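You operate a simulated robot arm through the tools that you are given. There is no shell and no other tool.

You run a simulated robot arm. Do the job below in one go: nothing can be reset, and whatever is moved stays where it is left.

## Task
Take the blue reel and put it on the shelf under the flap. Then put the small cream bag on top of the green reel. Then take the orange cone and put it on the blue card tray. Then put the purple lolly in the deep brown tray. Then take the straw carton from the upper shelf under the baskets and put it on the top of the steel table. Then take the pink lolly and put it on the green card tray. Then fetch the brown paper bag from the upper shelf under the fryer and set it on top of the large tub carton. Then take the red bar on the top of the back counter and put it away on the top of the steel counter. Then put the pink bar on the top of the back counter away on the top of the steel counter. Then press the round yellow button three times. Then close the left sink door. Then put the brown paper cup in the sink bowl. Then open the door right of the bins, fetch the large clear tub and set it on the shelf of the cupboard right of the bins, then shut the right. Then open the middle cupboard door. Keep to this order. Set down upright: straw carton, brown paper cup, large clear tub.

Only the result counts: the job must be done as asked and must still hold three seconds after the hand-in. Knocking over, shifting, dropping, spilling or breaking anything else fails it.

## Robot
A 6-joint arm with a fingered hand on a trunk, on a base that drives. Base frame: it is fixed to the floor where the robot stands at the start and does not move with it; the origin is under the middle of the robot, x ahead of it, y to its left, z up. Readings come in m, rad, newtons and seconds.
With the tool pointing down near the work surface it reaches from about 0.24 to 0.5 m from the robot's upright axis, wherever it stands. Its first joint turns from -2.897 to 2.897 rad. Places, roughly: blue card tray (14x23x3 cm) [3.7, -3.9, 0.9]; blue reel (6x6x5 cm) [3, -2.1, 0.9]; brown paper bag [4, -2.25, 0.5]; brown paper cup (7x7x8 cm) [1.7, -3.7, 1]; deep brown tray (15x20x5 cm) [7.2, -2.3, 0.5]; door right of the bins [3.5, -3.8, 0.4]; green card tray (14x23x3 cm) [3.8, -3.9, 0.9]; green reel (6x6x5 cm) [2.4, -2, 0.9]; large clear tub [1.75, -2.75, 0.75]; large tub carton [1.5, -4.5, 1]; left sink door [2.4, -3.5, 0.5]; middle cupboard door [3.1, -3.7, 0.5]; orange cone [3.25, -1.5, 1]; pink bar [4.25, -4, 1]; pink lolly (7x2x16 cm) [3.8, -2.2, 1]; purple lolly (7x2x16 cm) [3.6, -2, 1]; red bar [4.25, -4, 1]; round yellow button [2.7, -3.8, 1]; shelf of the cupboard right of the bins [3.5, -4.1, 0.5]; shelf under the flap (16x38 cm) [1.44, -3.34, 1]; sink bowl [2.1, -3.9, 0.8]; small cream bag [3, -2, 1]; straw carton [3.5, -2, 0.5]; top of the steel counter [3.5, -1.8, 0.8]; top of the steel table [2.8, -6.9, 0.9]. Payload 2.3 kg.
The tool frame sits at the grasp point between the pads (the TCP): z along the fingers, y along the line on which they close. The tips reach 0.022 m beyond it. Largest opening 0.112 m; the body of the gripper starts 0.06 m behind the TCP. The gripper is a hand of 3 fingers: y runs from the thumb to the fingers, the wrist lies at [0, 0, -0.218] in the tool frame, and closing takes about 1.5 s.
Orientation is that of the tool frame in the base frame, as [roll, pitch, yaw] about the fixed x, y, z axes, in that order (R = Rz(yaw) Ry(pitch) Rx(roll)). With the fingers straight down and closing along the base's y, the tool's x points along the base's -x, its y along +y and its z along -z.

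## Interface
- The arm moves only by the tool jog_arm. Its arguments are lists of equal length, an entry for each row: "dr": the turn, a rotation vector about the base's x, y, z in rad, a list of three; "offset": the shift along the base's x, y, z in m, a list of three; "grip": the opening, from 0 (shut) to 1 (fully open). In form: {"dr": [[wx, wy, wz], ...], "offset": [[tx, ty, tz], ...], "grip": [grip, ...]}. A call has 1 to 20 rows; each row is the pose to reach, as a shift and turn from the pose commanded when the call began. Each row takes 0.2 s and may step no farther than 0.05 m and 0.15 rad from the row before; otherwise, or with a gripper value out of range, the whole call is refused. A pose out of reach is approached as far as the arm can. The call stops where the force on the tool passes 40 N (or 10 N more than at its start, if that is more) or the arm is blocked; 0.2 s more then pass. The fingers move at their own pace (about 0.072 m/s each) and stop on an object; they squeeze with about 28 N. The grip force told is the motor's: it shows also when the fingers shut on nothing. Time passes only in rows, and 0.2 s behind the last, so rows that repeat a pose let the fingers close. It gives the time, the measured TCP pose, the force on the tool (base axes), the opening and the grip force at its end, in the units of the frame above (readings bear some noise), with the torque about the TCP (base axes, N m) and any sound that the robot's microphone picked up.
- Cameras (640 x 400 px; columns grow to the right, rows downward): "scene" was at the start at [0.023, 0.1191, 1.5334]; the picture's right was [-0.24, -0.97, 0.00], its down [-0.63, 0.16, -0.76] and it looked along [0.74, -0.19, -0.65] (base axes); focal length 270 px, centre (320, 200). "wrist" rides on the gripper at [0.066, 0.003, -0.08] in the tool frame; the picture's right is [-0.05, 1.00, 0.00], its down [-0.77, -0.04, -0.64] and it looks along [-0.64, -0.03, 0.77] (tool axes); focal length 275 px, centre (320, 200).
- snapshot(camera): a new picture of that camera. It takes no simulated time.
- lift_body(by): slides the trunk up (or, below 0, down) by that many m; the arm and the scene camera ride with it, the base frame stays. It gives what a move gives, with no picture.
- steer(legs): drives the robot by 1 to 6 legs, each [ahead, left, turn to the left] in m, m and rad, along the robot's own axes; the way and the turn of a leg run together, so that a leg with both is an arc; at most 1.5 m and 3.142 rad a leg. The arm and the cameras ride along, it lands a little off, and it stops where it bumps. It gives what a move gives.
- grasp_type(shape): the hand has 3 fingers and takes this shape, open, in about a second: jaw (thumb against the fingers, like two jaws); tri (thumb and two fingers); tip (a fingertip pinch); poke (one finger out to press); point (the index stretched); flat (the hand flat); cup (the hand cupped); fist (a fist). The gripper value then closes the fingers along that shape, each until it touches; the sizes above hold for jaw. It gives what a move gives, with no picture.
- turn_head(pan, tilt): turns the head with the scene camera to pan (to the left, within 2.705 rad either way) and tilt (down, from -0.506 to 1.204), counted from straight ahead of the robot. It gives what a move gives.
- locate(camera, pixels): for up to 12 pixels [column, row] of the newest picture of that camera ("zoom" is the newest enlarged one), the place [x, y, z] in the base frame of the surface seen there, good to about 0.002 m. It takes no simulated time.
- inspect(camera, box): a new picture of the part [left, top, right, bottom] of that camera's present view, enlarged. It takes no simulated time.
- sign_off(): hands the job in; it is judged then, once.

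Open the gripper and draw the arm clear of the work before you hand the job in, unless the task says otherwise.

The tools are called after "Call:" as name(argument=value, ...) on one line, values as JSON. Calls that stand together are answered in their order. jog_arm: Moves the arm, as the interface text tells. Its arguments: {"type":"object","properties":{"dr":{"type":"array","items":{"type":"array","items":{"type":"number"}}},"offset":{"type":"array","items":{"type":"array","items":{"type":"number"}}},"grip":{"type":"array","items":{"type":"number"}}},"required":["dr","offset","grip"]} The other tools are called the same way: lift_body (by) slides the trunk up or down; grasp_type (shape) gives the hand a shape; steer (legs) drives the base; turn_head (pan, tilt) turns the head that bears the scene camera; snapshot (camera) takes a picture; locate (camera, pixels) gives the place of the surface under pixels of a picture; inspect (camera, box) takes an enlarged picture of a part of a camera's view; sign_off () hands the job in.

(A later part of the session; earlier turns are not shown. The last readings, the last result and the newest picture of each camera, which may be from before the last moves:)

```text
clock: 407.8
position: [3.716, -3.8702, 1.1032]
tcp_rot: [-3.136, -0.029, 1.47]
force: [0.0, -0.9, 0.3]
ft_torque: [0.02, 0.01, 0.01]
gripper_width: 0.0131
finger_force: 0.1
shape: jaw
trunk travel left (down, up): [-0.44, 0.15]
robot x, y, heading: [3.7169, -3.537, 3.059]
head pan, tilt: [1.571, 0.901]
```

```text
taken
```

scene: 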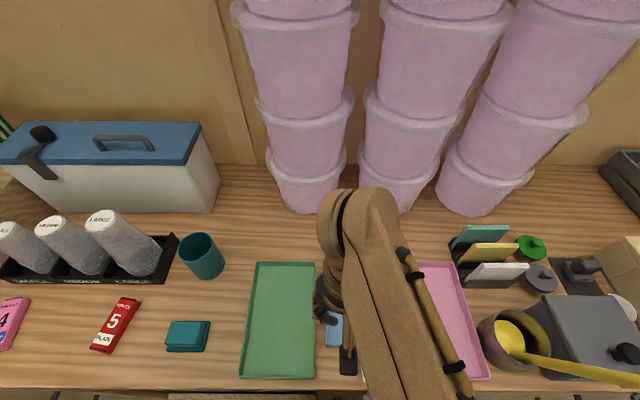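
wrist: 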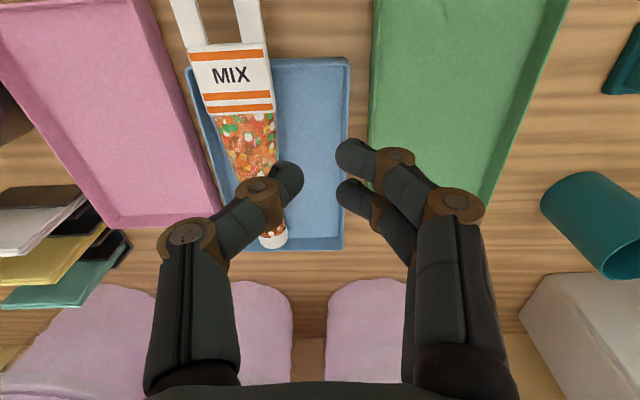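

The wrist view shows the blue tray's left wall at column ≈346. I locate points along it and the gap to the green tray.

Call:
inspect(camera="wrist", box=[280, 40, 420, 160])

Call:
locate(camera="zoom", pixels=[[300, 150], [316, 150], [325, 150], [380, 150], [430, 150], [447, 150], [318, 250], [310, 100], [320, 100], [312, 300], [432, 250], [200, 200]])

```text
3.33 times, centred on (350, 100) of wrist
```

zoom: 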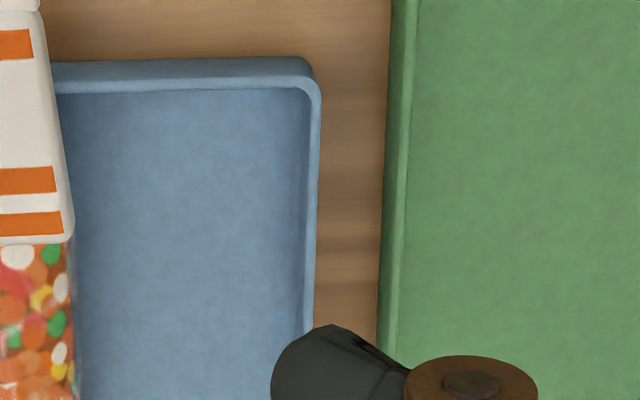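

```text
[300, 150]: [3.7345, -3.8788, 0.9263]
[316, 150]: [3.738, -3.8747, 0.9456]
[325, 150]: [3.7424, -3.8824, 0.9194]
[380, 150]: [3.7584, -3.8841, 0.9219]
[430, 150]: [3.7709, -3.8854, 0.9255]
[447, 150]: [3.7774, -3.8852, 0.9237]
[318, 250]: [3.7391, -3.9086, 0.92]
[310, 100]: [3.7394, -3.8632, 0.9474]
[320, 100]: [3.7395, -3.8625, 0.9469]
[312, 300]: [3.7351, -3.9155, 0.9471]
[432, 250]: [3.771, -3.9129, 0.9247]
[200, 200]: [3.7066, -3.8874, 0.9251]
```

Wall rim at (3.735,−3.92), gap to the green tray ≈2 cm. I position and descend to z≈0.99 first.

Call:
jog_arm(dr=[[0, 0, 0], [0, 0, 0], [0, 0, 0], [0, 0, 0]], offset=[[0.019, -0.045, 0], [0.019, -0.05, -0.04], [0.019, -0.05, -0.08], [0.019, -0.05, -0.115]], grip=[0.12, 0.12, 0.12, 0.12])

Call:
snapshot(camera="wrist")

```text
clock: 408.8
position: [3.7364, -3.9198, 0.9877]
tcp_rot: [-3.135, -0.029, 1.469]
force: [-0.3, 0.7, 0.3]
ft_torque: [0.04, -0.04, -0.03]
gripper_width: 0.0133
finger_force: 0.1
shape: jaw
out of reach, approached as far as the arm can: row 1, 2
trunk travel left (down, up): [-0.44, 0.15]
robot x, y, heading: [3.7163, -3.5366, 3.061]
head pan, tilt: [1.571, 0.901]
```

```text
taken
```

wrist: 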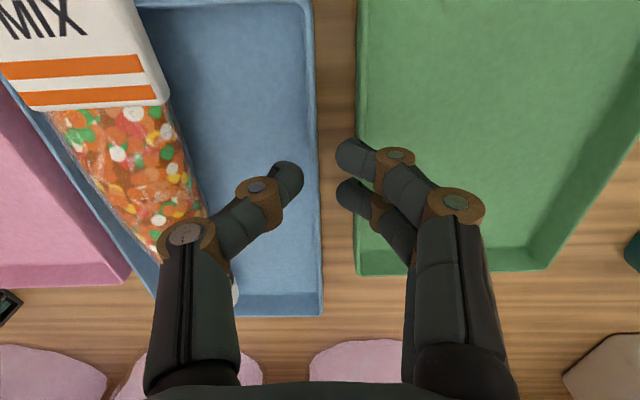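

The wall is centred between thumb and fingers. I lower 3.7 cm and pinch.

Call:
jog_arm(dr=[[0, 0, 0], [0, 0, 0], [0, 0, 0]], offset=[[0, 0, -0.015], [0, 0, -0.03], [0, 0, -0.037]], grip=[0.12, 0.12, 0.12])

Call:
snapshot(camera="wrist")

```text
clock: 409.6
position: [3.7336, -3.9187, 0.9538]
tcp_rot: [-3.137, -0.021, 1.469]
force: [-5.9, -3.6, 31.9]
ft_torque: [-0.14, -0.67, -0.1]
gripper_width: 0.0126
finger_force: 0.1
shape: jaw
trunk travel left (down, up): [-0.44, 0.15]
robot x, y, heading: [3.7182, -3.5399, 3.062]
head pan, tilt: [1.571, 0.901]
```

```text
taken
```

wrist: 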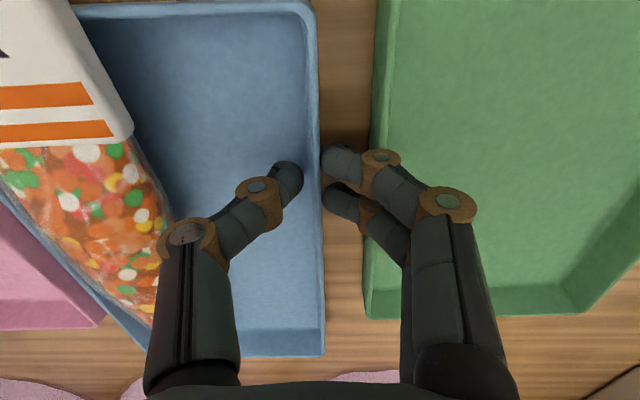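

The outer fingers press on the green tray's wall (32 N at +2.1 cm), so the gap is too narrow. I lift off at once and re-measure.

Call:
jog_arm(dr=[[0, 0, 0], [0, 0, 0], [0, 0, 0]], offset=[[0, 0, 0.02], [0, 0, 0.06], [0, 0.03, 0.1]], grip=[0.12, 0.12, 0.12])

Call:
snapshot(camera="wrist")

Call:
inspect(camera="wrist", box=[150, 0, 420, 170])

Call:
locate(camera="zoom", pixels=[[150, 60], [210, 60], [220, 140], [330, 60], [300, 30], [330, 110], [350, 60], [390, 60], [400, 60], [180, 20]])

```text
clock: 410.4
position: [3.7351, -3.8863, 1.052]
tcp_rot: [-3.135, -0.028, 1.47]
force: [-0.8, -0.2, 0.2]
ft_torque: [0.0, -0.02, -0.01]
gripper_width: 0.0134
finger_force: 0.0
shape: jaw
trunk travel left (down, up): [-0.44, 0.15]
robot x, y, heading: [3.7183, -3.5335, 3.062]
head pan, tilt: [1.571, 0.901]
```

```text
taken
```

wrist: 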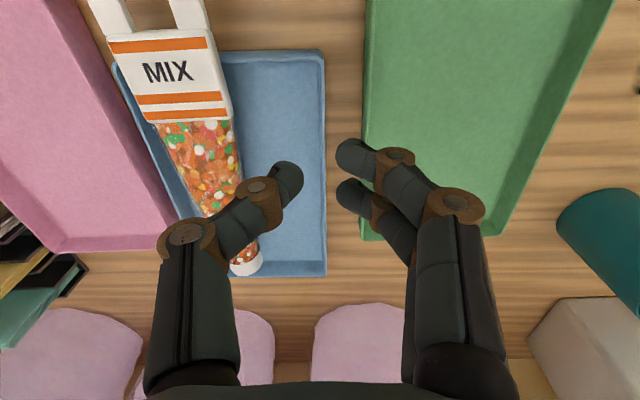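

```text
2.35 times, centred on (285, 85) of wrist
```

zoom: 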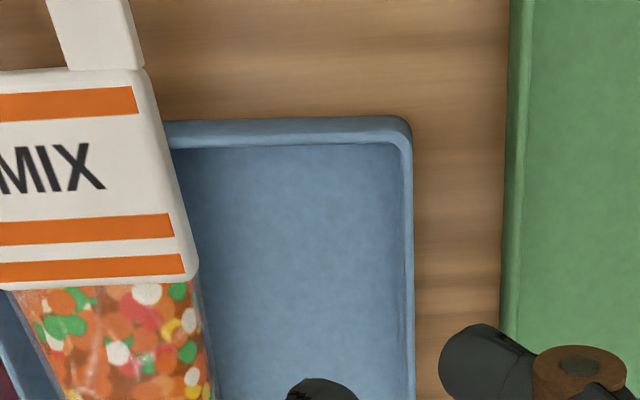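

```text
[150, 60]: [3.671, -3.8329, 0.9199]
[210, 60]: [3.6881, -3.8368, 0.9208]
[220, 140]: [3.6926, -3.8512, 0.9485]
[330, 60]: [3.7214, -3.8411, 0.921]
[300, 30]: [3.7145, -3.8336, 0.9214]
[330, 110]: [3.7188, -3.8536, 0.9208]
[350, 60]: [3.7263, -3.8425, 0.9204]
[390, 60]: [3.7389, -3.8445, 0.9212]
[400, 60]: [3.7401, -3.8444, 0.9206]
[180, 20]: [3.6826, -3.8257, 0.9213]
```

The near wall's free stretch is x 3.682–3.737 and its outside is free. I turn the hand so the thumb goes inside and the two fingers outside the near wall.

Call:
jog_arm(dr=[[0, 0, 0.144], [0, 0, 0.289], [0, 0, 0.433], [0, 0, 0.577], [0, 0, 0.721], [0, 0, 0.866], [0, 0, 1.01], [0, 0, 1.154], [0, 0, 1.298], [0, 0, 1.443], [0, 0, 1.587]], offset=[[0, 0.01, 0.02], [0, 0.02, 0.02], [0, 0.03, 0.02], [0, 0.03, 0.02], [0, 0.03, 0.02], [0, 0.03, 0.02], [0, 0.03, 0.02], [0, 0.03, 0.02], [-0.005, 0.03, 0.02], [-0.01, 0.03, 0.02], [-0.013, 0.029, 0.02]], grip=[0.2, 0.2, 0.2, 0.2, 0.2, 0.2, 0.2, 0.2, 0.2, 0.2, 0.2])

Call:
snapshot(camera="wrist")

```text
clock: 413.0
position: [3.7437, -3.8256, 1.0216]
tcp_rot: [-3.121, -0.038, 2.945]
force: [-0.9, -0.3, -0.1]
ft_torque: [-0.01, -0.01, 0.0]
gripper_width: 0.0222
finger_force: 0.2
shape: jaw
out of reach, approached as far as the arm can: row 9, 10, 11
trunk travel left (down, up): [-0.44, 0.15]
robot x, y, heading: [3.7177, -3.5356, 3.057]
head pan, tilt: [1.571, 0.901]
stopped in row 11: the arm was blocked; the commanded pose is now the measured one
```

```text
taken
```

wrist: 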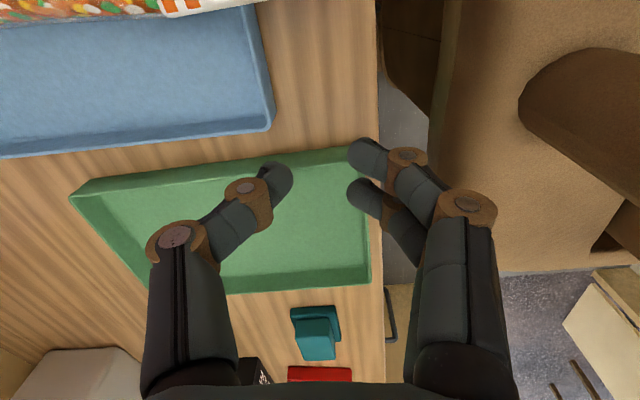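

The wrist is at its turn limit here. I shift the base 8 cm ahead (−x) so the hand can reach the wanted yaw.

Call:
steer(legs=[[0.08, 0.0, 0]])

Call:
jog_arm(dr=[[0, 0, 0.03], [0, 0, 0.06], [0.01, 0.02, 0.1]], offset=[[0.02, -0.01, 0.02], [0.045, -0.025, 0.02], [0.06, -0.038, 0.02]], grip=[0.2, 0.2, 0.2])

Call:
snapshot(camera="wrist")

```text
clock: 414.0
position: [3.6645, -3.8205, 1.022]
tcp_rot: [-3.118, -0.038, 2.945]
force: [-0.6, -0.8, 0.5]
ft_torque: [-0.03, -0.01, -0.01]
gripper_width: 0.0222
finger_force: 0.1
shape: jaw
trunk travel left (down, up): [-0.44, 0.15]
robot x, y, heading: [3.6361, -3.5296, 3.061]
head pan, tilt: [1.571, 0.901]
```

```text
clock: 414.8
position: [3.6693, -3.863, 1.0447]
tcp_rot: [-3.084, -0.031, 2.851]
force: [-0.1, -0.6, -0.1]
ft_torque: [-0.02, -0.01, -0.02]
gripper_width: 0.0222
finger_force: 0.1
shape: jaw
out of reach, approached as far as the arm can: row 1, 2, 3
trunk travel left (down, up): [-0.44, 0.15]
robot x, y, heading: [3.6423, -3.5316, 3.063]
head pan, tilt: [1.571, 0.901]
stopped in row 3: the arm was blocked; the commanded pose is now the measured one
```

```text
taken
```

wrist: 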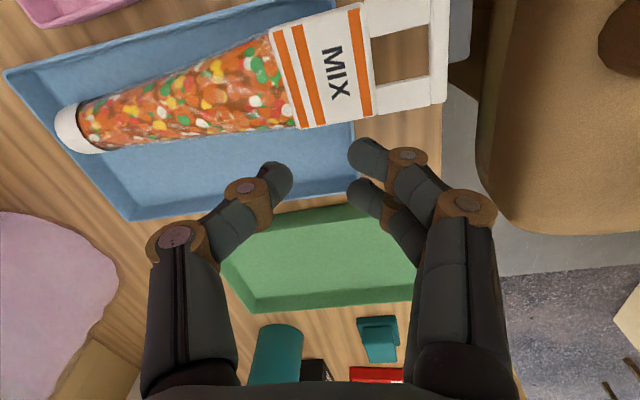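

That side is at the wrist's limit. I turn the hand the other way (fingers inside, thumb outside), 2.94 rad back, at a safe height.

Call:
jog_arm(dr=[[0, 0, -0.147], [0, 0, -0.294], [0, 0, -0.441], [0, 0, -0.588], [0, 0, -0.735], [0, 0, -0.882], [0, 0, -1.029], [0, 0, -1.176], [0, 0, -1.323], [0, 0, -1.47], [0, 0, -1.617], [0, 0, -1.764], [0, 0, -1.911], [0, 0, -2.058], [0, 0, -2.205], [0, 0, -2.352], [0, 0, -2.499], [0, 0, -2.646], [0, 0, -2.793], [0, 0, -2.938]], offset=[[0, 0.01, 0.02], [0, 0.02, 0.04], [0, 0.03, 0.06], [0, 0.03, 0.06], [0, 0.03, 0.06], [0, 0.03, 0.06], [0, 0.03, 0.06], [0, 0.03, 0.06], [0, 0.03, 0.06], [0, 0.03, 0.06], [0, 0.03, 0.06], [0, 0.03, 0.06], [0, 0.03, 0.06], [0, 0.03, 0.06], [0, 0.03, 0.06], [0, 0.03, 0.06], [0, 0.03, 0.06], [0.01, 0.03, 0.06], [0.02, 0.03, 0.06], [0.03, 0.03, 0.06]], grip=[0.2, 0.2, 0.2, 0.2, 0.2, 0.2, 0.2, 0.2, 0.2, 0.2, 0.2, 0.2, 0.2, 0.2, 0.2, 0.2, 0.2, 0.2, 0.2, 0.2])

Call:
snapshot(camera="wrist")

```text
clock: 419.0
position: [3.6895, -3.8367, 1.1087]
tcp_rot: [-3.098, -0.037, -0.124]
force: [-0.4, -0.2, -0.3]
ft_torque: [-0.01, -0.01, 0.01]
gripper_width: 0.022
finger_force: 0.1
shape: jaw
trunk travel left (down, up): [-0.44, 0.15]
robot x, y, heading: [3.6402, -3.5262, 3.056]
head pan, tilt: [1.571, 0.901]
```

```text
taken
```

wrist: 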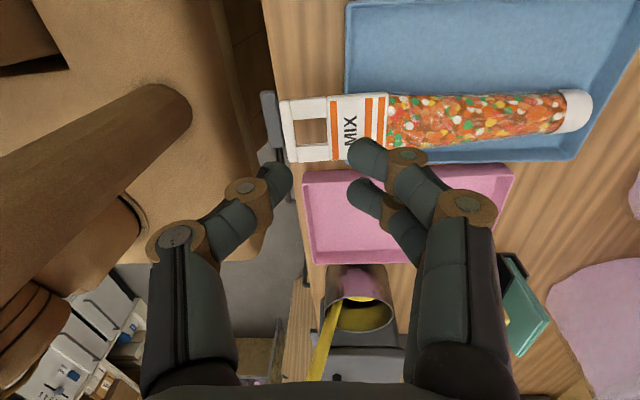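

I level the hand and move to above the near wall's free stretch, then check.

Call:
jog_arm(dr=[[-0.019, 0.021, 0.02], [-0.0387, 0.042, 0.04], [-0.0387, 0.042, 0.04], [-0.0387, 0.042, 0.04]], offset=[[0.01, -0.008, -0.02], [0.019, -0.016, -0.05], [0.019, -0.016, -0.08], [0.019, -0.016, -0.1]], grip=[0.25, 0.25, 0.25, 0.25])

Call:
snapshot(camera="wrist")

```text
clock: 420.2
position: [3.6805, -3.8651, 1.011]
tcp_rot: [3.141, 0.002, -0.168]
force: [0.0, 0.0, -0.6]
ft_torque: [0.04, 0.04, -0.01]
gripper_width: 0.0276
finger_force: 0.1
shape: jaw
trunk travel left (down, up): [-0.44, 0.15]
robot x, y, heading: [3.6391, -3.5286, 3.059]
head pan, tilt: [1.571, 0.901]
stopped in row 4: the arm was blocked; the commanded pose is now the measured one
```

```text
taken
```

wrist: 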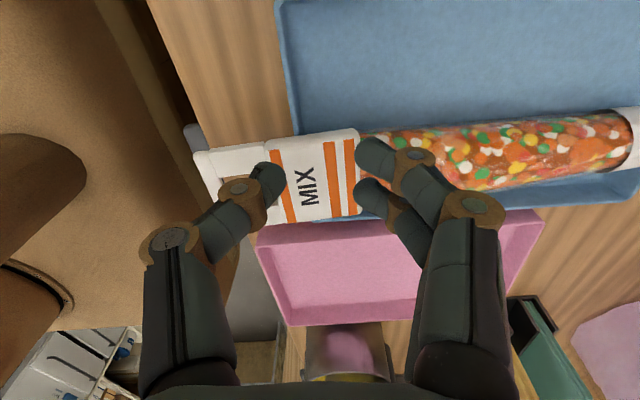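

The wrist limit again: the base must stand squarely opposite. I raise a little and shift the base back by 7 cm.

Call:
jog_arm(dr=[[0, 0, 0], [0, 0, 0.03]], offset=[[0, 0.01, 0.03], [0, 0.015, 0.05]], grip=[0.25, 0.25])

Call:
steer(legs=[[-0.07, 0.0, 0]])

Call:
jog_arm(dr=[[0, 0, 0.02], [0, 0, 0.05], [0, 0, 0.06], [0, 0, 0.06]], offset=[[-0.01, -0.002, 0], [-0.02, -0.003, -0.01], [-0.038, -0.003, -0.02], [-0.042, -0.003, -0.04]], grip=[0.25, 0.25, 0.25, 0.25])

Call:
snapshot(camera="wrist")

```text
clock: 420.8
position: [3.6822, -3.8502, 1.06]
tcp_rot: [3.138, 0.002, -0.134]
force: [-0.6, 0.3, -0.6]
ft_torque: [0.01, 0.01, 0.0]
gripper_width: 0.0276
finger_force: 0.2
shape: jaw
trunk travel left (down, up): [-0.44, 0.15]
robot x, y, heading: [3.6388, -3.5312, 3.057]
head pan, tilt: [1.571, 0.901]
```

```text
clock: 421.8
position: [3.754, -3.8561, 1.0601]
tcp_rot: [3.137, 0.003, -0.133]
force: [-0.4, -0.6, 0.0]
ft_torque: [-0.02, 0.01, -0.01]
gripper_width: 0.0276
finger_force: 0.1
shape: jaw
trunk travel left (down, up): [-0.44, 0.15]
robot x, y, heading: [3.7066, -3.534, 3.058]
head pan, tilt: [1.571, 0.901]
```

```text
clock: 422.8
position: [3.7089, -3.8583, 1.0217]
tcp_rot: [3.141, 0.0, -0.075]
force: [0.4, 0.8, -0.3]
ft_torque: [0.0, -0.01, -0.02]
gripper_width: 0.0275
finger_force: 0.1
shape: jaw
trunk travel left (down, up): [-0.44, 0.15]
robot x, y, heading: [3.7077, -3.5346, 3.059]
head pan, tilt: [1.571, 0.901]
```

```text
taken
```

wrist: 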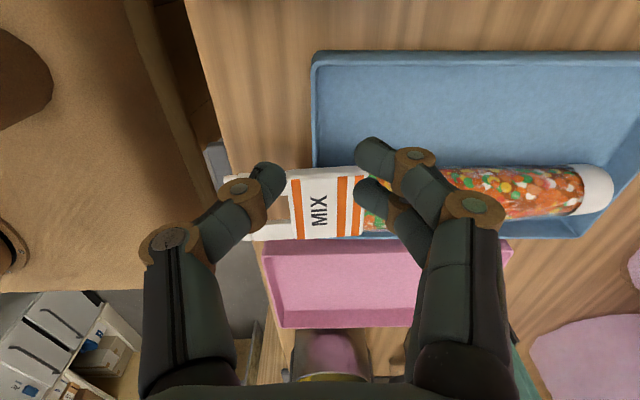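

Now everything lines up: wall at column ≈315, fingers to land at rows 80–130 inside, clear of the header. I lower to z≈0.951.

Call:
jog_arm(dr=[[0, 0, 0], [0, 0, 0], [0, 0, 0], [0, 0, 0]], offset=[[0, 0.002, -0.03], [0, 0.003, -0.05], [0, 0.003, -0.062], [0, 0.003, -0.069]], grip=[0.25, 0.25, 0.25, 0.25])

Call:
snapshot(camera="wrist")

```text
clock: 423.8
position: [3.7098, -3.8549, 0.9521]
tcp_rot: [3.141, 0.0, -0.075]
force: [-1.0, 0.0, 0.3]
ft_torque: [0.02, -0.02, -0.03]
gripper_width: 0.0276
finger_force: 0.2
shape: jaw
trunk travel left (down, up): [-0.44, 0.15]
robot x, y, heading: [3.7075, -3.5317, 3.063]
head pan, tilt: [1.571, 0.901]
```

```text
taken
```

wrist: 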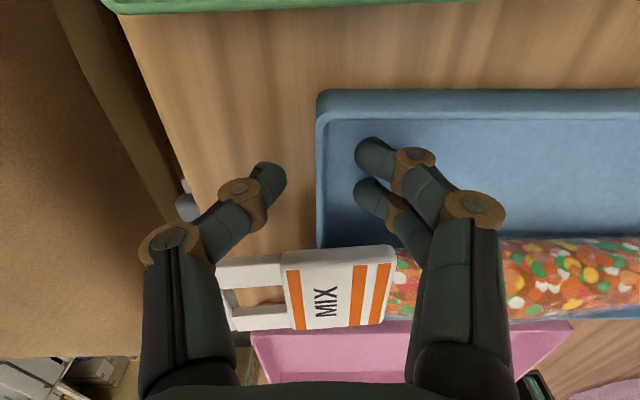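

Fingers straddle the near wall without contact. I close on it.

Call:
jog_arm(dr=[[0, 0, 0], [0, 0, 0], [0, 0, 0], [0, 0, 0]], offset=[[0, 0, 0], [0, 0, 0], [0, 0, 0], [0, 0, 0]], grip=[0.12, 0, 0, 0])

Call:
jog_arm(dr=[[0, 0, 0], [0, 0, 0], [0, 0, 0], [0, 0, 0], [0, 0, 0], [0, 0, 0], [0, 0, 0]], offset=[[0.001, 0.007, 0], [0.001, 0.014, 0], [0.002, 0.021, 0], [0.002, 0.028, 0], [0.003, 0.035, 0], [0.003, 0.041, 0], [0.004, 0.045, 0]], grip=[0, 0, 0, 0, 0, 0, 0])

Call:
snapshot(camera="wrist")

Call:
snapshot(camera="scene")

```text
clock: 424.8
position: [3.7105, -3.856, 0.9514]
tcp_rot: [3.14, 0.0, -0.074]
force: [0.4, 0.3, -0.1]
ft_torque: [-0.02, 0.0, -0.01]
gripper_width: 0.0
finger_force: 13.9
shape: jaw
trunk travel left (down, up): [-0.44, 0.15]
robot x, y, heading: [3.7102, -3.5369, 3.056]
head pan, tilt: [1.571, 0.901]
```

```text
clock: 426.4
position: [3.7147, -3.8102, 0.9514]
tcp_rot: [3.136, 0.0, -0.072]
force: [-0.3, -0.2, 0.2]
ft_torque: [-0.03, -0.01, 0.03]
gripper_width: 0.0
finger_force: 13.9
shape: jaw
trunk travel left (down, up): [-0.44, 0.15]
robot x, y, heading: [3.7089, -3.5367, 3.066]
head pan, tilt: [1.571, 0.901]
```

```text
taken
```

wrist: 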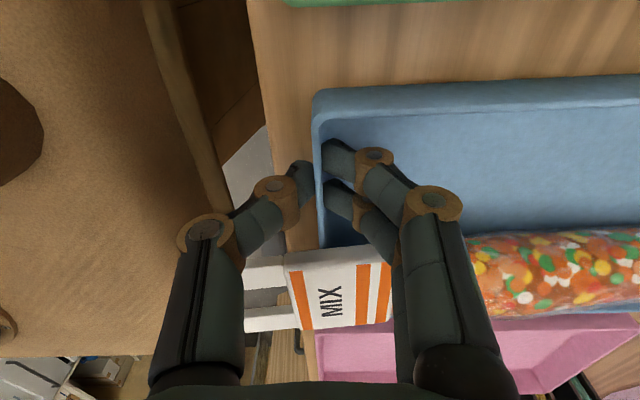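

```text
taken
```

scene: 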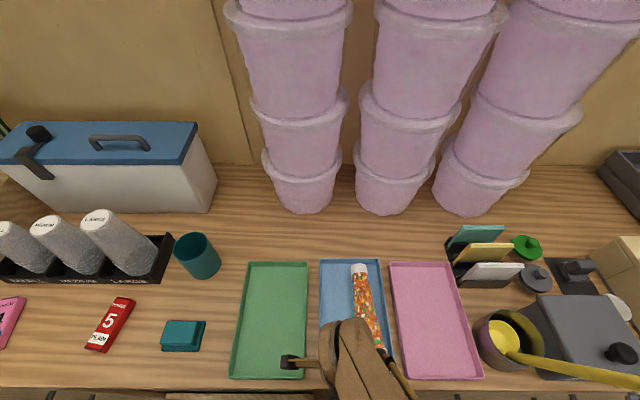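

The tray came back into line with its neighbours. I verify by locating.

Call:
locate(camera="scene", pixels=[[324, 263], [347, 263], [381, 263], [304, 266], [250, 266], [395, 266], [450, 266], [322, 340], [240, 370]])

Call:
inspect(camera="scene", box=[210, 240, 500, 400])

```text
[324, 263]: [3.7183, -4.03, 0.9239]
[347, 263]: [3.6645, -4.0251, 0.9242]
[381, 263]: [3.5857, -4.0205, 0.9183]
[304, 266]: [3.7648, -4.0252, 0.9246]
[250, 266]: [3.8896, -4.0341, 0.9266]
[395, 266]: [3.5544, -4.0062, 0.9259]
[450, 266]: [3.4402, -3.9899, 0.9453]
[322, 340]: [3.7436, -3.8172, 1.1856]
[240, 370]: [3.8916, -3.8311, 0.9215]
```

```text
2.21 times, centred on (355, 320) of scene
```

zoom: 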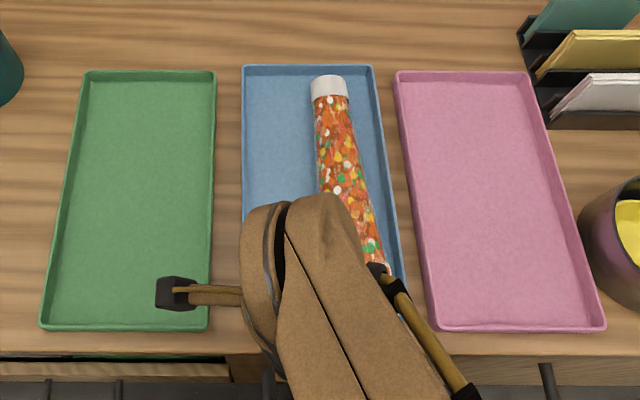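

It's within ~1.1 cm of its first place; I pull the remaining 1 cm, then open and lift away.

Call:
jog_arm(dr=[[0, 0, 0], [0, 0, 0], [0, 0, 0]], offset=[[0, 0.005, 0], [0.001, 0.01, 0], [0.001, 0.011, 0]], grip=[0, 0, 0])

Call:
jog_arm(dr=[[0, 0, 0], [0, 0, 0], [0, 0, 0], [0, 0, 0], [0, 0, 0], [0, 0, 0]], offset=[[0, 0, 0], [0, 0, 0], [0, 0, 0.03], [0, 0, 0.06], [0, 0, 0.1], [0, 0, 0.14]], grip=[0.15, 0.22, 0.22, 0.22, 0.22, 0.22])

Call:
snapshot(camera="wrist")

Call:
snapshot(camera="scene")

Call:
locate(camera="scene", pixels=[[324, 266], [347, 266], [304, 266], [395, 266], [240, 370], [360, 300]])

```text
clock: 427.2
position: [3.7154, -3.7988, 0.9517]
tcp_rot: [3.139, 0.002, -0.075]
force: [0.1, -0.5, -0.1]
ft_torque: [-0.02, -0.03, 0.05]
gripper_width: 0.0001
finger_force: 14.0
shape: jaw
trunk travel left (down, up): [-0.44, 0.15]
robot x, y, heading: [3.7102, -3.5406, 3.063]
head pan, tilt: [1.571, 0.901]
```

```text
clock: 428.6
position: [3.7148, -3.7994, 1.0926]
tcp_rot: [3.137, 0.0, -0.075]
force: [1.6, 0.0, -0.5]
ft_torque: [-0.03, -0.02, -0.05]
gripper_width: 0.0243
finger_force: 0.1
shape: jaw
trunk travel left (down, up): [-0.44, 0.15]
robot x, y, heading: [3.7059, -3.5338, 3.061]
head pan, tilt: [1.571, 0.901]
```

```text
taken
```

wrist: 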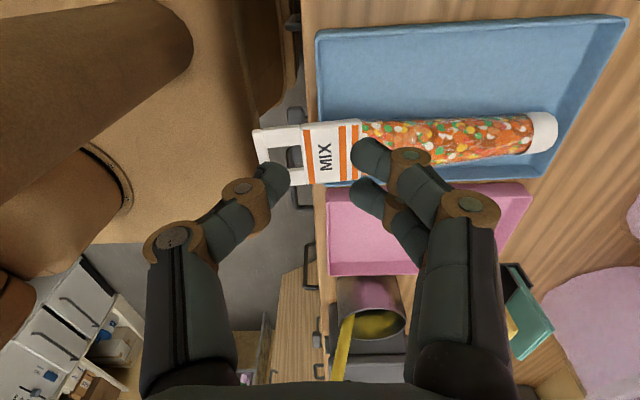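

```text
taken
```

scene: 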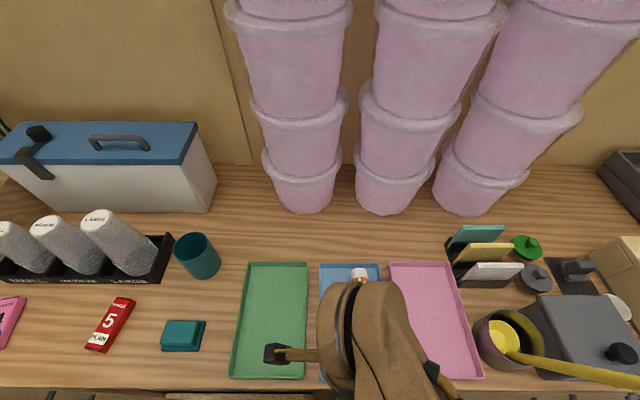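

```text
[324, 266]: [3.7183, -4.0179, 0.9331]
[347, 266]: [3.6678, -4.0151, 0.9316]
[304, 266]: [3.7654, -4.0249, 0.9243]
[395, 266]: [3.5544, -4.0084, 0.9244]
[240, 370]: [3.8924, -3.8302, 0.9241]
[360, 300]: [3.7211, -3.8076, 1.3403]
```

Tray restored to within ~2 mm, cone lying in it. Next the purple lolly: I move the base to the aisle's middle and swing the arm to the front.

Call:
steer(legs=[[0, -0.5, 0]])

Call:
jog_arm(dr=[[0, 0, 0], [0, 0, 0], [0, 0, 0], [0, 0, 0], [0, 0, 0], [0, 0, 0], [0, 0, 0], [0, 0, 0], [0, 0, 0], [0, 0, 0]], offset=[[-0.045, -0.003, 0], [-0.09, 0.007, 0], [-0.132, 0.025, 0], [-0.171, 0.049, 0], [-0.205, 0.079, 0], [-0.233, 0.115, 0], [-0.2555, 0.155, 0], [-0.2705, 0.198, 0], [-0.278, 0.243, 0], [-0.278, 0.2885, 0]], grip=[0.5, 0.5, 0.5, 0.5, 0.5, 0.5, 0.5, 0.5, 0.5, 0.5])

Call:
turn_head(pan=-1.57, tilt=0.7)

Call:
snapshot(camera="scene")

```text
clock: 431.6
position: [3.7559, -3.3015, 1.0909]
tcp_rot: [3.139, 0.002, -0.076]
force: [0.0, 0.6, 0.3]
ft_torque: [0.01, -0.02, 0.0]
gripper_width: 0.0242
finger_force: 0.0
shape: jaw
trunk travel left (down, up): [-0.44, 0.15]
robot x, y, heading: [3.7492, -3.0387, 3.061]
head pan, tilt: [1.571, 0.901]
```

```text
clock: 433.8
position: [3.4763, -3.0125, 1.0905]
tcp_rot: [3.139, 0.0, -0.076]
force: [-0.1, 0.2, 0.0]
ft_torque: [0.0, 0.02, -0.01]
gripper_width: 0.0555
finger_force: 0.1
shape: jaw
trunk travel left (down, up): [-0.44, 0.15]
robot x, y, heading: [3.7504, -3.0374, 3.059]
head pan, tilt: [1.571, 0.901]
```

```text
clock: 436.4
position: [3.4778, -3.0137, 1.0908]
tcp_rot: [3.138, -0.001, -0.076]
force: [0.3, 0.0, 0.2]
ft_torque: [-0.02, 0.0, -0.03]
gripper_width: 0.0554
finger_force: 0.0
shape: jaw
trunk travel left (down, up): [-0.44, 0.15]
robot x, y, heading: [3.7485, -3.0394, 3.061]
head pan, tilt: [-1.571, 0.7]
```

```text
taken
```

scene: 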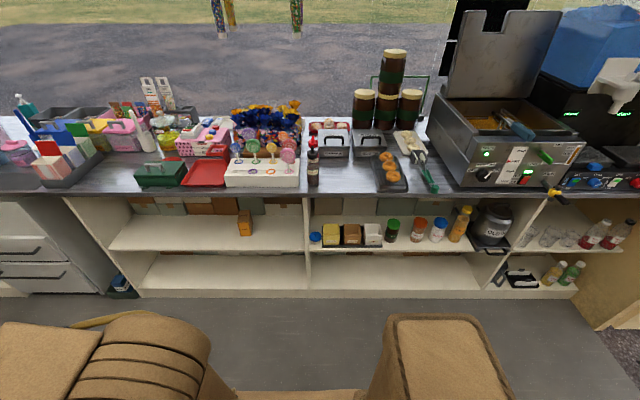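

I zoom in on the lolly stand around (262,165).

Call:
inspect(camera="scene", box=[210, 110, 330, 200])

Call:
locate(camera="zoom", pixels=[[133, 125], [225, 145], [230, 195], [333, 200], [410, 170], [460, 145], [420, 220], [120, 260], [470, 270], [230, 350], [540, 260], [150, 200]])

```text
4.44 times, centred on (270, 155) of scene
```

zoom: 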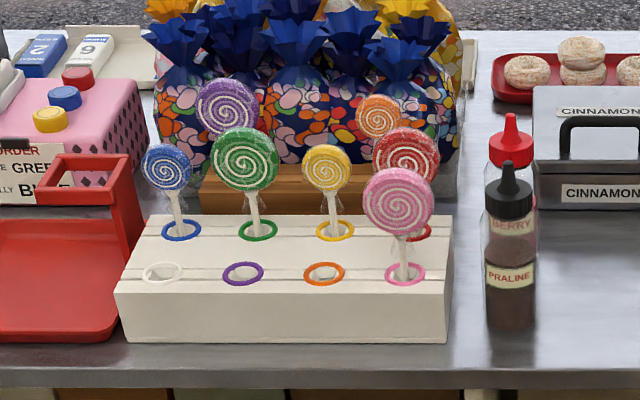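

```text
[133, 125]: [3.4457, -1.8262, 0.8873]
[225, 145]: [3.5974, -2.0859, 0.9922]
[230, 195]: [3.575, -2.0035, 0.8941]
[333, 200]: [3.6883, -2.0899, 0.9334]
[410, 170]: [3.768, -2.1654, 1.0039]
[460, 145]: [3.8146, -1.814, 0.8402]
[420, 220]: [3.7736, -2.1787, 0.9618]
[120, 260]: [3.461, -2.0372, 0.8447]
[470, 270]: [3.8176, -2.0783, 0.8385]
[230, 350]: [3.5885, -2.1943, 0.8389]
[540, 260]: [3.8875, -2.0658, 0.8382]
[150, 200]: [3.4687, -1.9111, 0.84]
```

The purple lolly is behind the stand at zoom (228,107), apparently in the brown box. I locate it and the neighbours.

Call:
locate(camera="zoom", pixels=[[228, 107], [228, 85], [205, 107], [252, 107], [228, 130], [230, 185], [210, 185], [300, 185], [245, 160], [168, 165], [378, 115], [165, 200]])

Call:
inspect(camera="scene", box=[235, 115, 290, 165])

```text
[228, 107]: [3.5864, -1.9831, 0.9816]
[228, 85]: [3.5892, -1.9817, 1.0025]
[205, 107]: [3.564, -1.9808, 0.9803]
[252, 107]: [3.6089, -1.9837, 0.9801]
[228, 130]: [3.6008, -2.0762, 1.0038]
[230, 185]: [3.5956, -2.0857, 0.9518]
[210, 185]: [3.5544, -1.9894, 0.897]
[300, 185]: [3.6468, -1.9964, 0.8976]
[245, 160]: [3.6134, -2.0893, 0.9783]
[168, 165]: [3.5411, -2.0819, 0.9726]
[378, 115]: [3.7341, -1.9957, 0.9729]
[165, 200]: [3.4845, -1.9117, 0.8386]
```

```text
8.00 times, centred on (262, 140) of scene
```

zoom: 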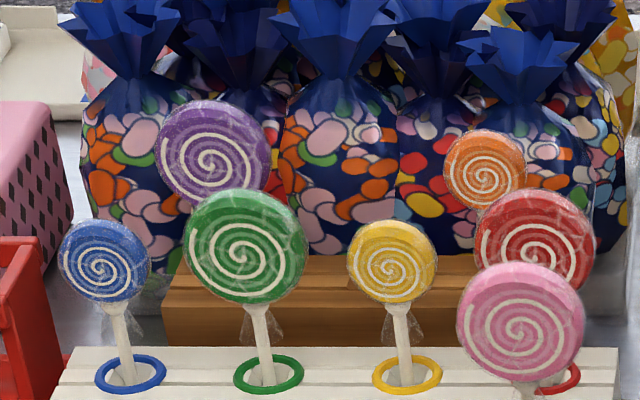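

I check the bags behind the purple disc and what hangs above that spot.

Call:
locate(camera="zoom", pixels=[[120, 160], [150, 120], [310, 140], [280, 170], [340, 200], [300, 240], [140, 200], [250, 90], [190, 90], [175, 260], [165, 320]])

Call:
turn_head(pan=-1.57, tilt=0.1)

Call:
snapshot(camera="scene")

Call:
locate(camera="scene", pixels=[[80, 60], [220, 160], [300, 170], [150, 100], [260, 100], [230, 60], [300, 60], [40, 230], [400, 100], [500, 60]])

```text
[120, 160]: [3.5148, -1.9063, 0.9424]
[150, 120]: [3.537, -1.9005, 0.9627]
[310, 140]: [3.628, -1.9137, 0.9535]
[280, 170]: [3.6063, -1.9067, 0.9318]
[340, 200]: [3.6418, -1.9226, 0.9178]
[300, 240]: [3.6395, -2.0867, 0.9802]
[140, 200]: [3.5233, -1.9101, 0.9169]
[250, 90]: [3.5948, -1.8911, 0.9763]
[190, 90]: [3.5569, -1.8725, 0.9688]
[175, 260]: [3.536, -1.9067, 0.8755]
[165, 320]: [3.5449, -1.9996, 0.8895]
```

```text
clock: 437.4
position: [3.478, -3.0143, 1.0905]
tcp_rot: [3.138, 0.0, -0.077]
force: [-0.4, 0.2, 0.7]
ft_torque: [-0.03, 0.02, -0.01]
gripper_width: 0.0554
finger_force: 0.1
shape: jaw
trunk travel left (down, up): [-0.44, 0.15]
robot x, y, heading: [3.7539, -3.0401, 3.055]
head pan, tilt: [-1.571, 0.099]
```

```text
taken
```

scene: 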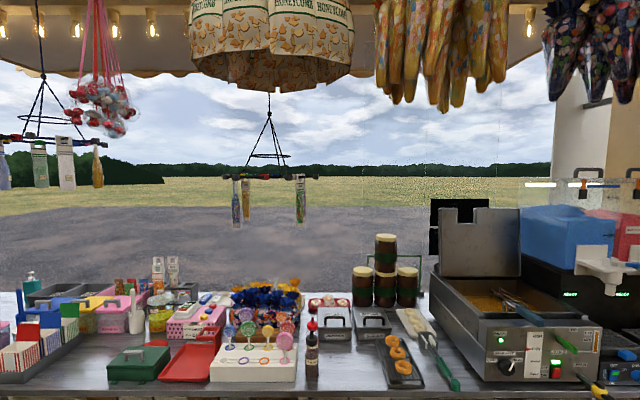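

```text
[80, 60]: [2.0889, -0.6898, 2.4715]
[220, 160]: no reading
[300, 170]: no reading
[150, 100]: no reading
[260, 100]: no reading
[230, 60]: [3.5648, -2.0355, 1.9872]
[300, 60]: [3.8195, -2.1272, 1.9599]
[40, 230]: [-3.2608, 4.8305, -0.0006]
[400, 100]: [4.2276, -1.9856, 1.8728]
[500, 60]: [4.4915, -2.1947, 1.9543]
```

Bags behind start at y≈−1.905, so there's room; nothing hangs low there. I raise the trunk, drive opposite the lolly and swing the arm right.

Call:
lift_body(by=0.14)

Call:
steer(legs=[[0.228, -0.27, 0]])

Call:
jog_arm(dr=[[0, 0, -0.131], [0, 0, -0.262], [0, 0, -0.393], [0, 0, -0.524], [0, 0, -0.654], [0, 0, -0.785], [0, 0, -0.916], [0, 0, -1.047], [0, 0, -1.178], [0, 0, -1.309], [0, 0, -1.44], [0, 0, -1.571]], offset=[[0.005, 0.035, 0], [0.015, 0.069, 0], [0.029, 0.102, 0], [0.047, 0.132, 0], [0.069, 0.16, 0], [0.094, 0.185, 0], [0.121, 0.207, 0], [0.152, 0.225, 0], [0.184, 0.239, 0], [0.218, 0.249, 0], [0.253, 0.254, 0], [0.289, 0.255, 0]], grip=[0.85, 0.85, 0.85, 0.85, 0.85, 0.85, 0.85, 0.85, 0.85, 0.85, 0.85, 0.85])

Call:
turn_head(pan=-1.57, tilt=0.8)

Call:
snapshot(camera="scene")

```text
clock: 439.1
position: [3.4777, -3.0128, 1.2308]
tcp_rot: [3.139, 0.001, -0.075]
force: [-0.5, -0.4, -0.4]
ft_torque: [-0.02, -0.01, -0.01]
gripper_width: 0.0555
finger_force: 0.0
shape: jaw
trunk travel left (down, up): [-0.58, 0.01]
robot x, y, heading: [3.749, -3.0373, 3.06]
head pan, tilt: [-1.571, 0.099]
```

```text
clock: 441.4
position: [3.2745, -2.7213, 1.2304]
tcp_rot: [3.139, 0.0, -0.078]
force: [0.5, 0.0, 0.5]
ft_torque: [0.04, 0.04, 0.01]
gripper_width: 0.0555
finger_force: 0.0
shape: jaw
trunk travel left (down, up): [-0.58, 0.01]
robot x, y, heading: [3.5475, -2.7503, 3.057]
head pan, tilt: [-1.571, 0.099]
```

```text
clock: 444.0
position: [3.5652, -2.4667, 1.2305]
tcp_rot: [3.138, -0.001, -1.651]
force: [-0.7, -0.2, -0.2]
ft_torque: [-0.04, 0.02, -0.02]
gripper_width: 0.095
finger_force: 0.1
shape: jaw
trunk travel left (down, up): [-0.58, 0.01]
robot x, y, heading: [3.5448, -2.7476, 3.058]
head pan, tilt: [-1.571, 0.099]
```

```text
clock: 445.1
position: [3.5637, -2.4682, 1.2314]
tcp_rot: [3.14, 0.0, -1.647]
force: [-1.4, 0.5, -0.4]
ft_torque: [0.01, -0.02, -0.03]
gripper_width: 0.0952
finger_force: 0.1
shape: jaw
trunk travel left (down, up): [-0.58, 0.01]
robot x, y, heading: [3.545, -2.7462, 3.06]
head pan, tilt: [-1.571, 0.799]
```

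```text
taken
```

scene: 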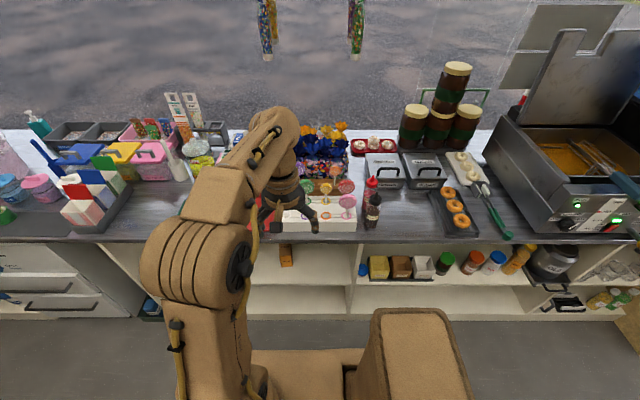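

Arm is on the right. I sidle 0.31 m to the counter and look with the wrist camera.

Call:
steer(legs=[[0, -0.31, 0]])

Call:
snapshot(camera="wrist")

```text
clock: 447.2
position: [3.5911, -2.1586, 1.2295]
tcp_rot: [3.138, 0.0, -1.649]
force: [-0.5, -0.9, 0.1]
ft_torque: [0.02, 0.02, 0.0]
gripper_width: 0.0948
finger_force: 0.1
shape: jaw
trunk travel left (down, up): [-0.58, 0.01]
robot x, y, heading: [3.5695, -2.4388, 3.058]
head pan, tilt: [-1.571, 0.799]
```

```text
taken
```

wrist: 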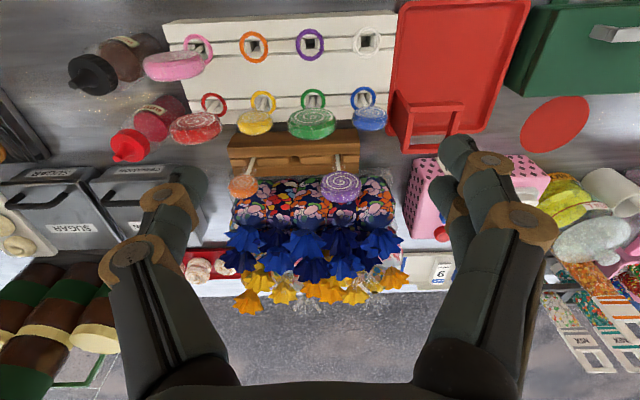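

The purple disc is at wrist pixel (340,187). I locate its rim points.

Call:
inspect(camera="wrist", box=[290, 130, 400, 210])

Call:
locate(camera="zoom", pixels=[[290, 270], [290, 330], [290, 400], [180, 330], [400, 330], [290, 300], [290, 230], [290, 200], [120, 100], [240, 170], [400, 200], [450, 300]])

```text
5.00 times, centred on (345, 170) of wrist
```

zoom: 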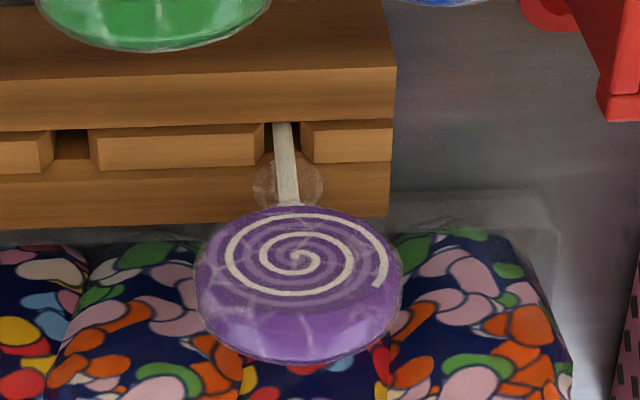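

```text
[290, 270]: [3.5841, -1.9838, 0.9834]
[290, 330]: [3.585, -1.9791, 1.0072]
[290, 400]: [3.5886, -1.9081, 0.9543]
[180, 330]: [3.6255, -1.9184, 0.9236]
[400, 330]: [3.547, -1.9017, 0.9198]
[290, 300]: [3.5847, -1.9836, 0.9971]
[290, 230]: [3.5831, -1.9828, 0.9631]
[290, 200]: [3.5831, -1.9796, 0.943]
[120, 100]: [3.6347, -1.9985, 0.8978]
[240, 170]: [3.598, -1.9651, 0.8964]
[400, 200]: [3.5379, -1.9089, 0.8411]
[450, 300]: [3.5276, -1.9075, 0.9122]
```

Disc centre ≈(3.585,−1.974,0.982). I extend with a slight outward tilt (0.15 rad) for reach, staying above the green lolly, to z≈1.045.

Call:
jog_arm(dr=[[0.05, -0.0043, 0], [0.1, -0.0086, 0], [0.149, -0.013, 0], [0.149, -0.013, 0], [0.149, -0.013, 0], [0.149, -0.013, 0]], offset=[[-0.001, 0.03, -0.03], [-0.002, 0.06, -0.06], [-0.004, 0.095, -0.09], [-0.005, 0.13, -0.12], [-0.006, 0.16, -0.15], [-0.006, 0.172, -0.185]], grip=[0.85, 0.85, 0.85, 0.85, 0.85, 0.85])

Call:
snapshot(camera="wrist")

```text
clock: 448.6
position: [3.5831, -1.9875, 1.0468]
tcp_rot: [3.141, 0.15, -1.65]
force: [-0.4, 0.9, 0.3]
ft_torque: [0.0, 0.03, 0.0]
gripper_width: 0.0951
finger_force: 0.0
shape: jaw
trunk travel left (down, up): [-0.58, 0.01]
robot x, y, heading: [3.5747, -2.4394, 3.057]
head pan, tilt: [-1.571, 0.799]
```

```text
taken
```

wrist: 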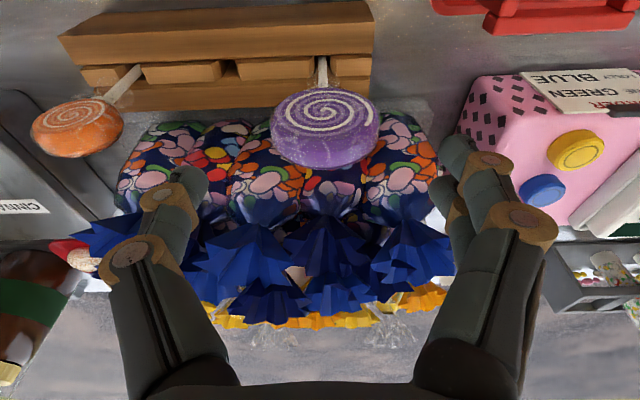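

The disc is ahead along the tool axis, centred. I advance to it and close.

Call:
jog_arm(dr=[[0, 0, 0], [0, 0, 0], [0, 0, 0], [0, 0, 0], [0, 0, 0], [0, 0, 0], [0, 0, 0], [0, 0, 0]], offset=[[0.001, 0.005, -0.025], [0.002, 0.009, -0.045], [0.002, 0.0135, -0.063], [0.002, 0.0135, -0.063], [0.002, 0.0135, -0.063], [0.002, 0.0135, -0.063], [0.002, 0.0135, -0.063], [0.002, 0.0135, -0.063]], grip=[0.85, 0.85, 0.85, 0.6, 0.4, 0.3, 0.2, 0.2])

Call:
snapshot(camera="wrist")

```text
clock: 450.4
position: [3.5881, -1.9739, 0.9829]
tcp_rot: [3.14, 0.15, -1.649]
force: [0.1, -0.8, -1.0]
ft_torque: [-0.11, -0.03, -0.02]
gripper_width: 0.0417
finger_force: 27.7
shape: jaw
trunk travel left (down, up): [-0.58, 0.01]
robot x, y, heading: [3.5735, -2.4413, 3.053]
head pan, tilt: [-1.571, 0.799]
```

```text
taken
```

wrist: 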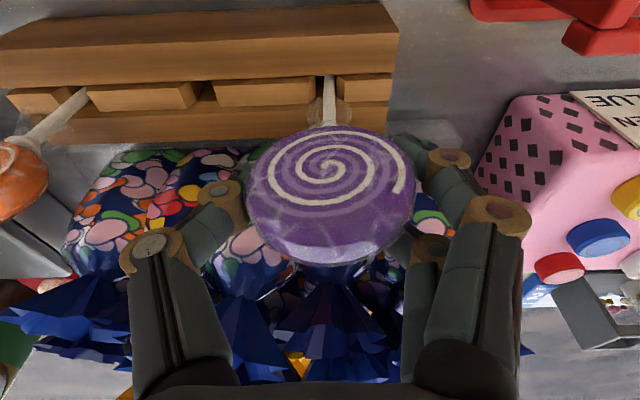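

The disc rim is gripped (28 N). I lift straight up 8 cm to pull the stick out of the box.

Call:
jog_arm(dr=[[0, 0, 0], [0, 0, 0], [0, 0, 0], [0, 0, 0], [0, 0, 0]], offset=[[0, 0, 0.01], [0, 0, 0.03], [0, 0, 0.05], [0, 0, 0.07], [0, -0.01, 0.09]], grip=[0, 0, 0, 0, 0])

Call:
snapshot(camera="wrist")

```text
clock: 451.6
position: [3.5853, -1.9848, 1.0736]
tcp_rot: [-3.141, 0.149, -1.65]
force: [-0.2, -0.2, -0.5]
ft_torque: [0.04, 0.0, 0.02]
gripper_width: 0.0408
finger_force: 28.1
shape: jaw
trunk travel left (down, up): [-0.58, 0.01]
robot x, y, heading: [3.5731, -2.4375, 3.056]
head pan, tilt: [-1.571, 0.799]
```

```text
taken
```

wrist: 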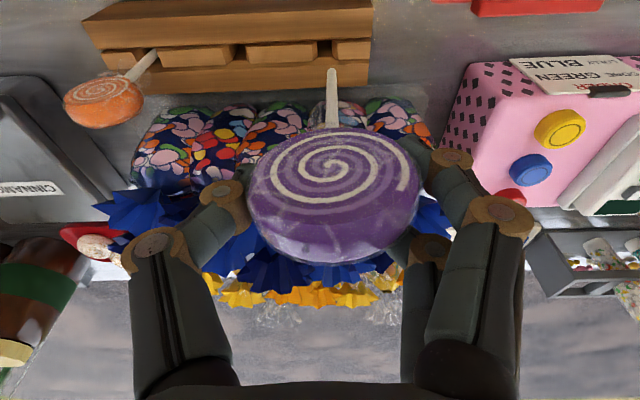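

The lolly is out. I raise it above the green lolly before retracting.

Call:
jog_arm(dr=[[0, 0, 0], [0, 0, 0], [0, 0, 0], [0, 0, 0], [0, 0, 0], [0, 0, 0]], offset=[[0, -0.006, 0.03], [0, -0.014, 0.06], [0, -0.022, 0.09], [0, -0.03, 0.12], [0, -0.06, 0.15], [0, -0.1, 0.17]], grip=[0, 0, 0, 0, 0, 0])

Call:
snapshot(camera="wrist")

Call:
snapshot(camera="scene")

```text
clock: 453.0
position: [3.5871, -2.0873, 1.2443]
tcp_rot: [3.14, 0.15, -1.647]
force: [0.0, 0.4, -1.2]
ft_torque: [0.04, 0.02, 0.0]
gripper_width: 0.0405
finger_force: 28.0
shape: jaw
trunk travel left (down, up): [-0.58, 0.01]
robot x, y, heading: [3.5694, -2.4414, 3.057]
head pan, tilt: [-1.571, 0.799]
```

```text
taken
```

wrist: 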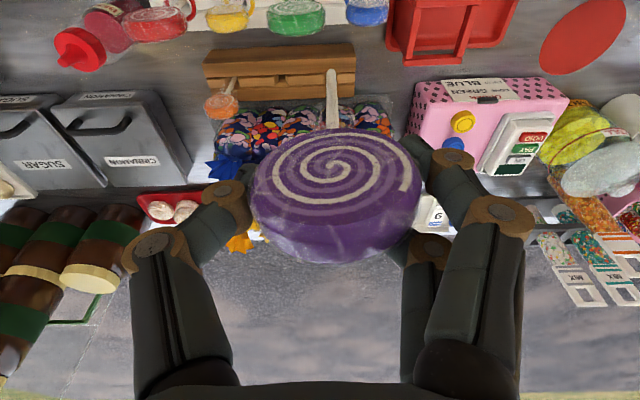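

```text
taken
```

scene: 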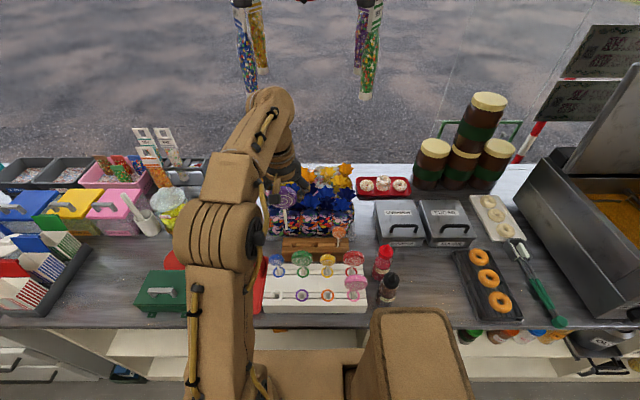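

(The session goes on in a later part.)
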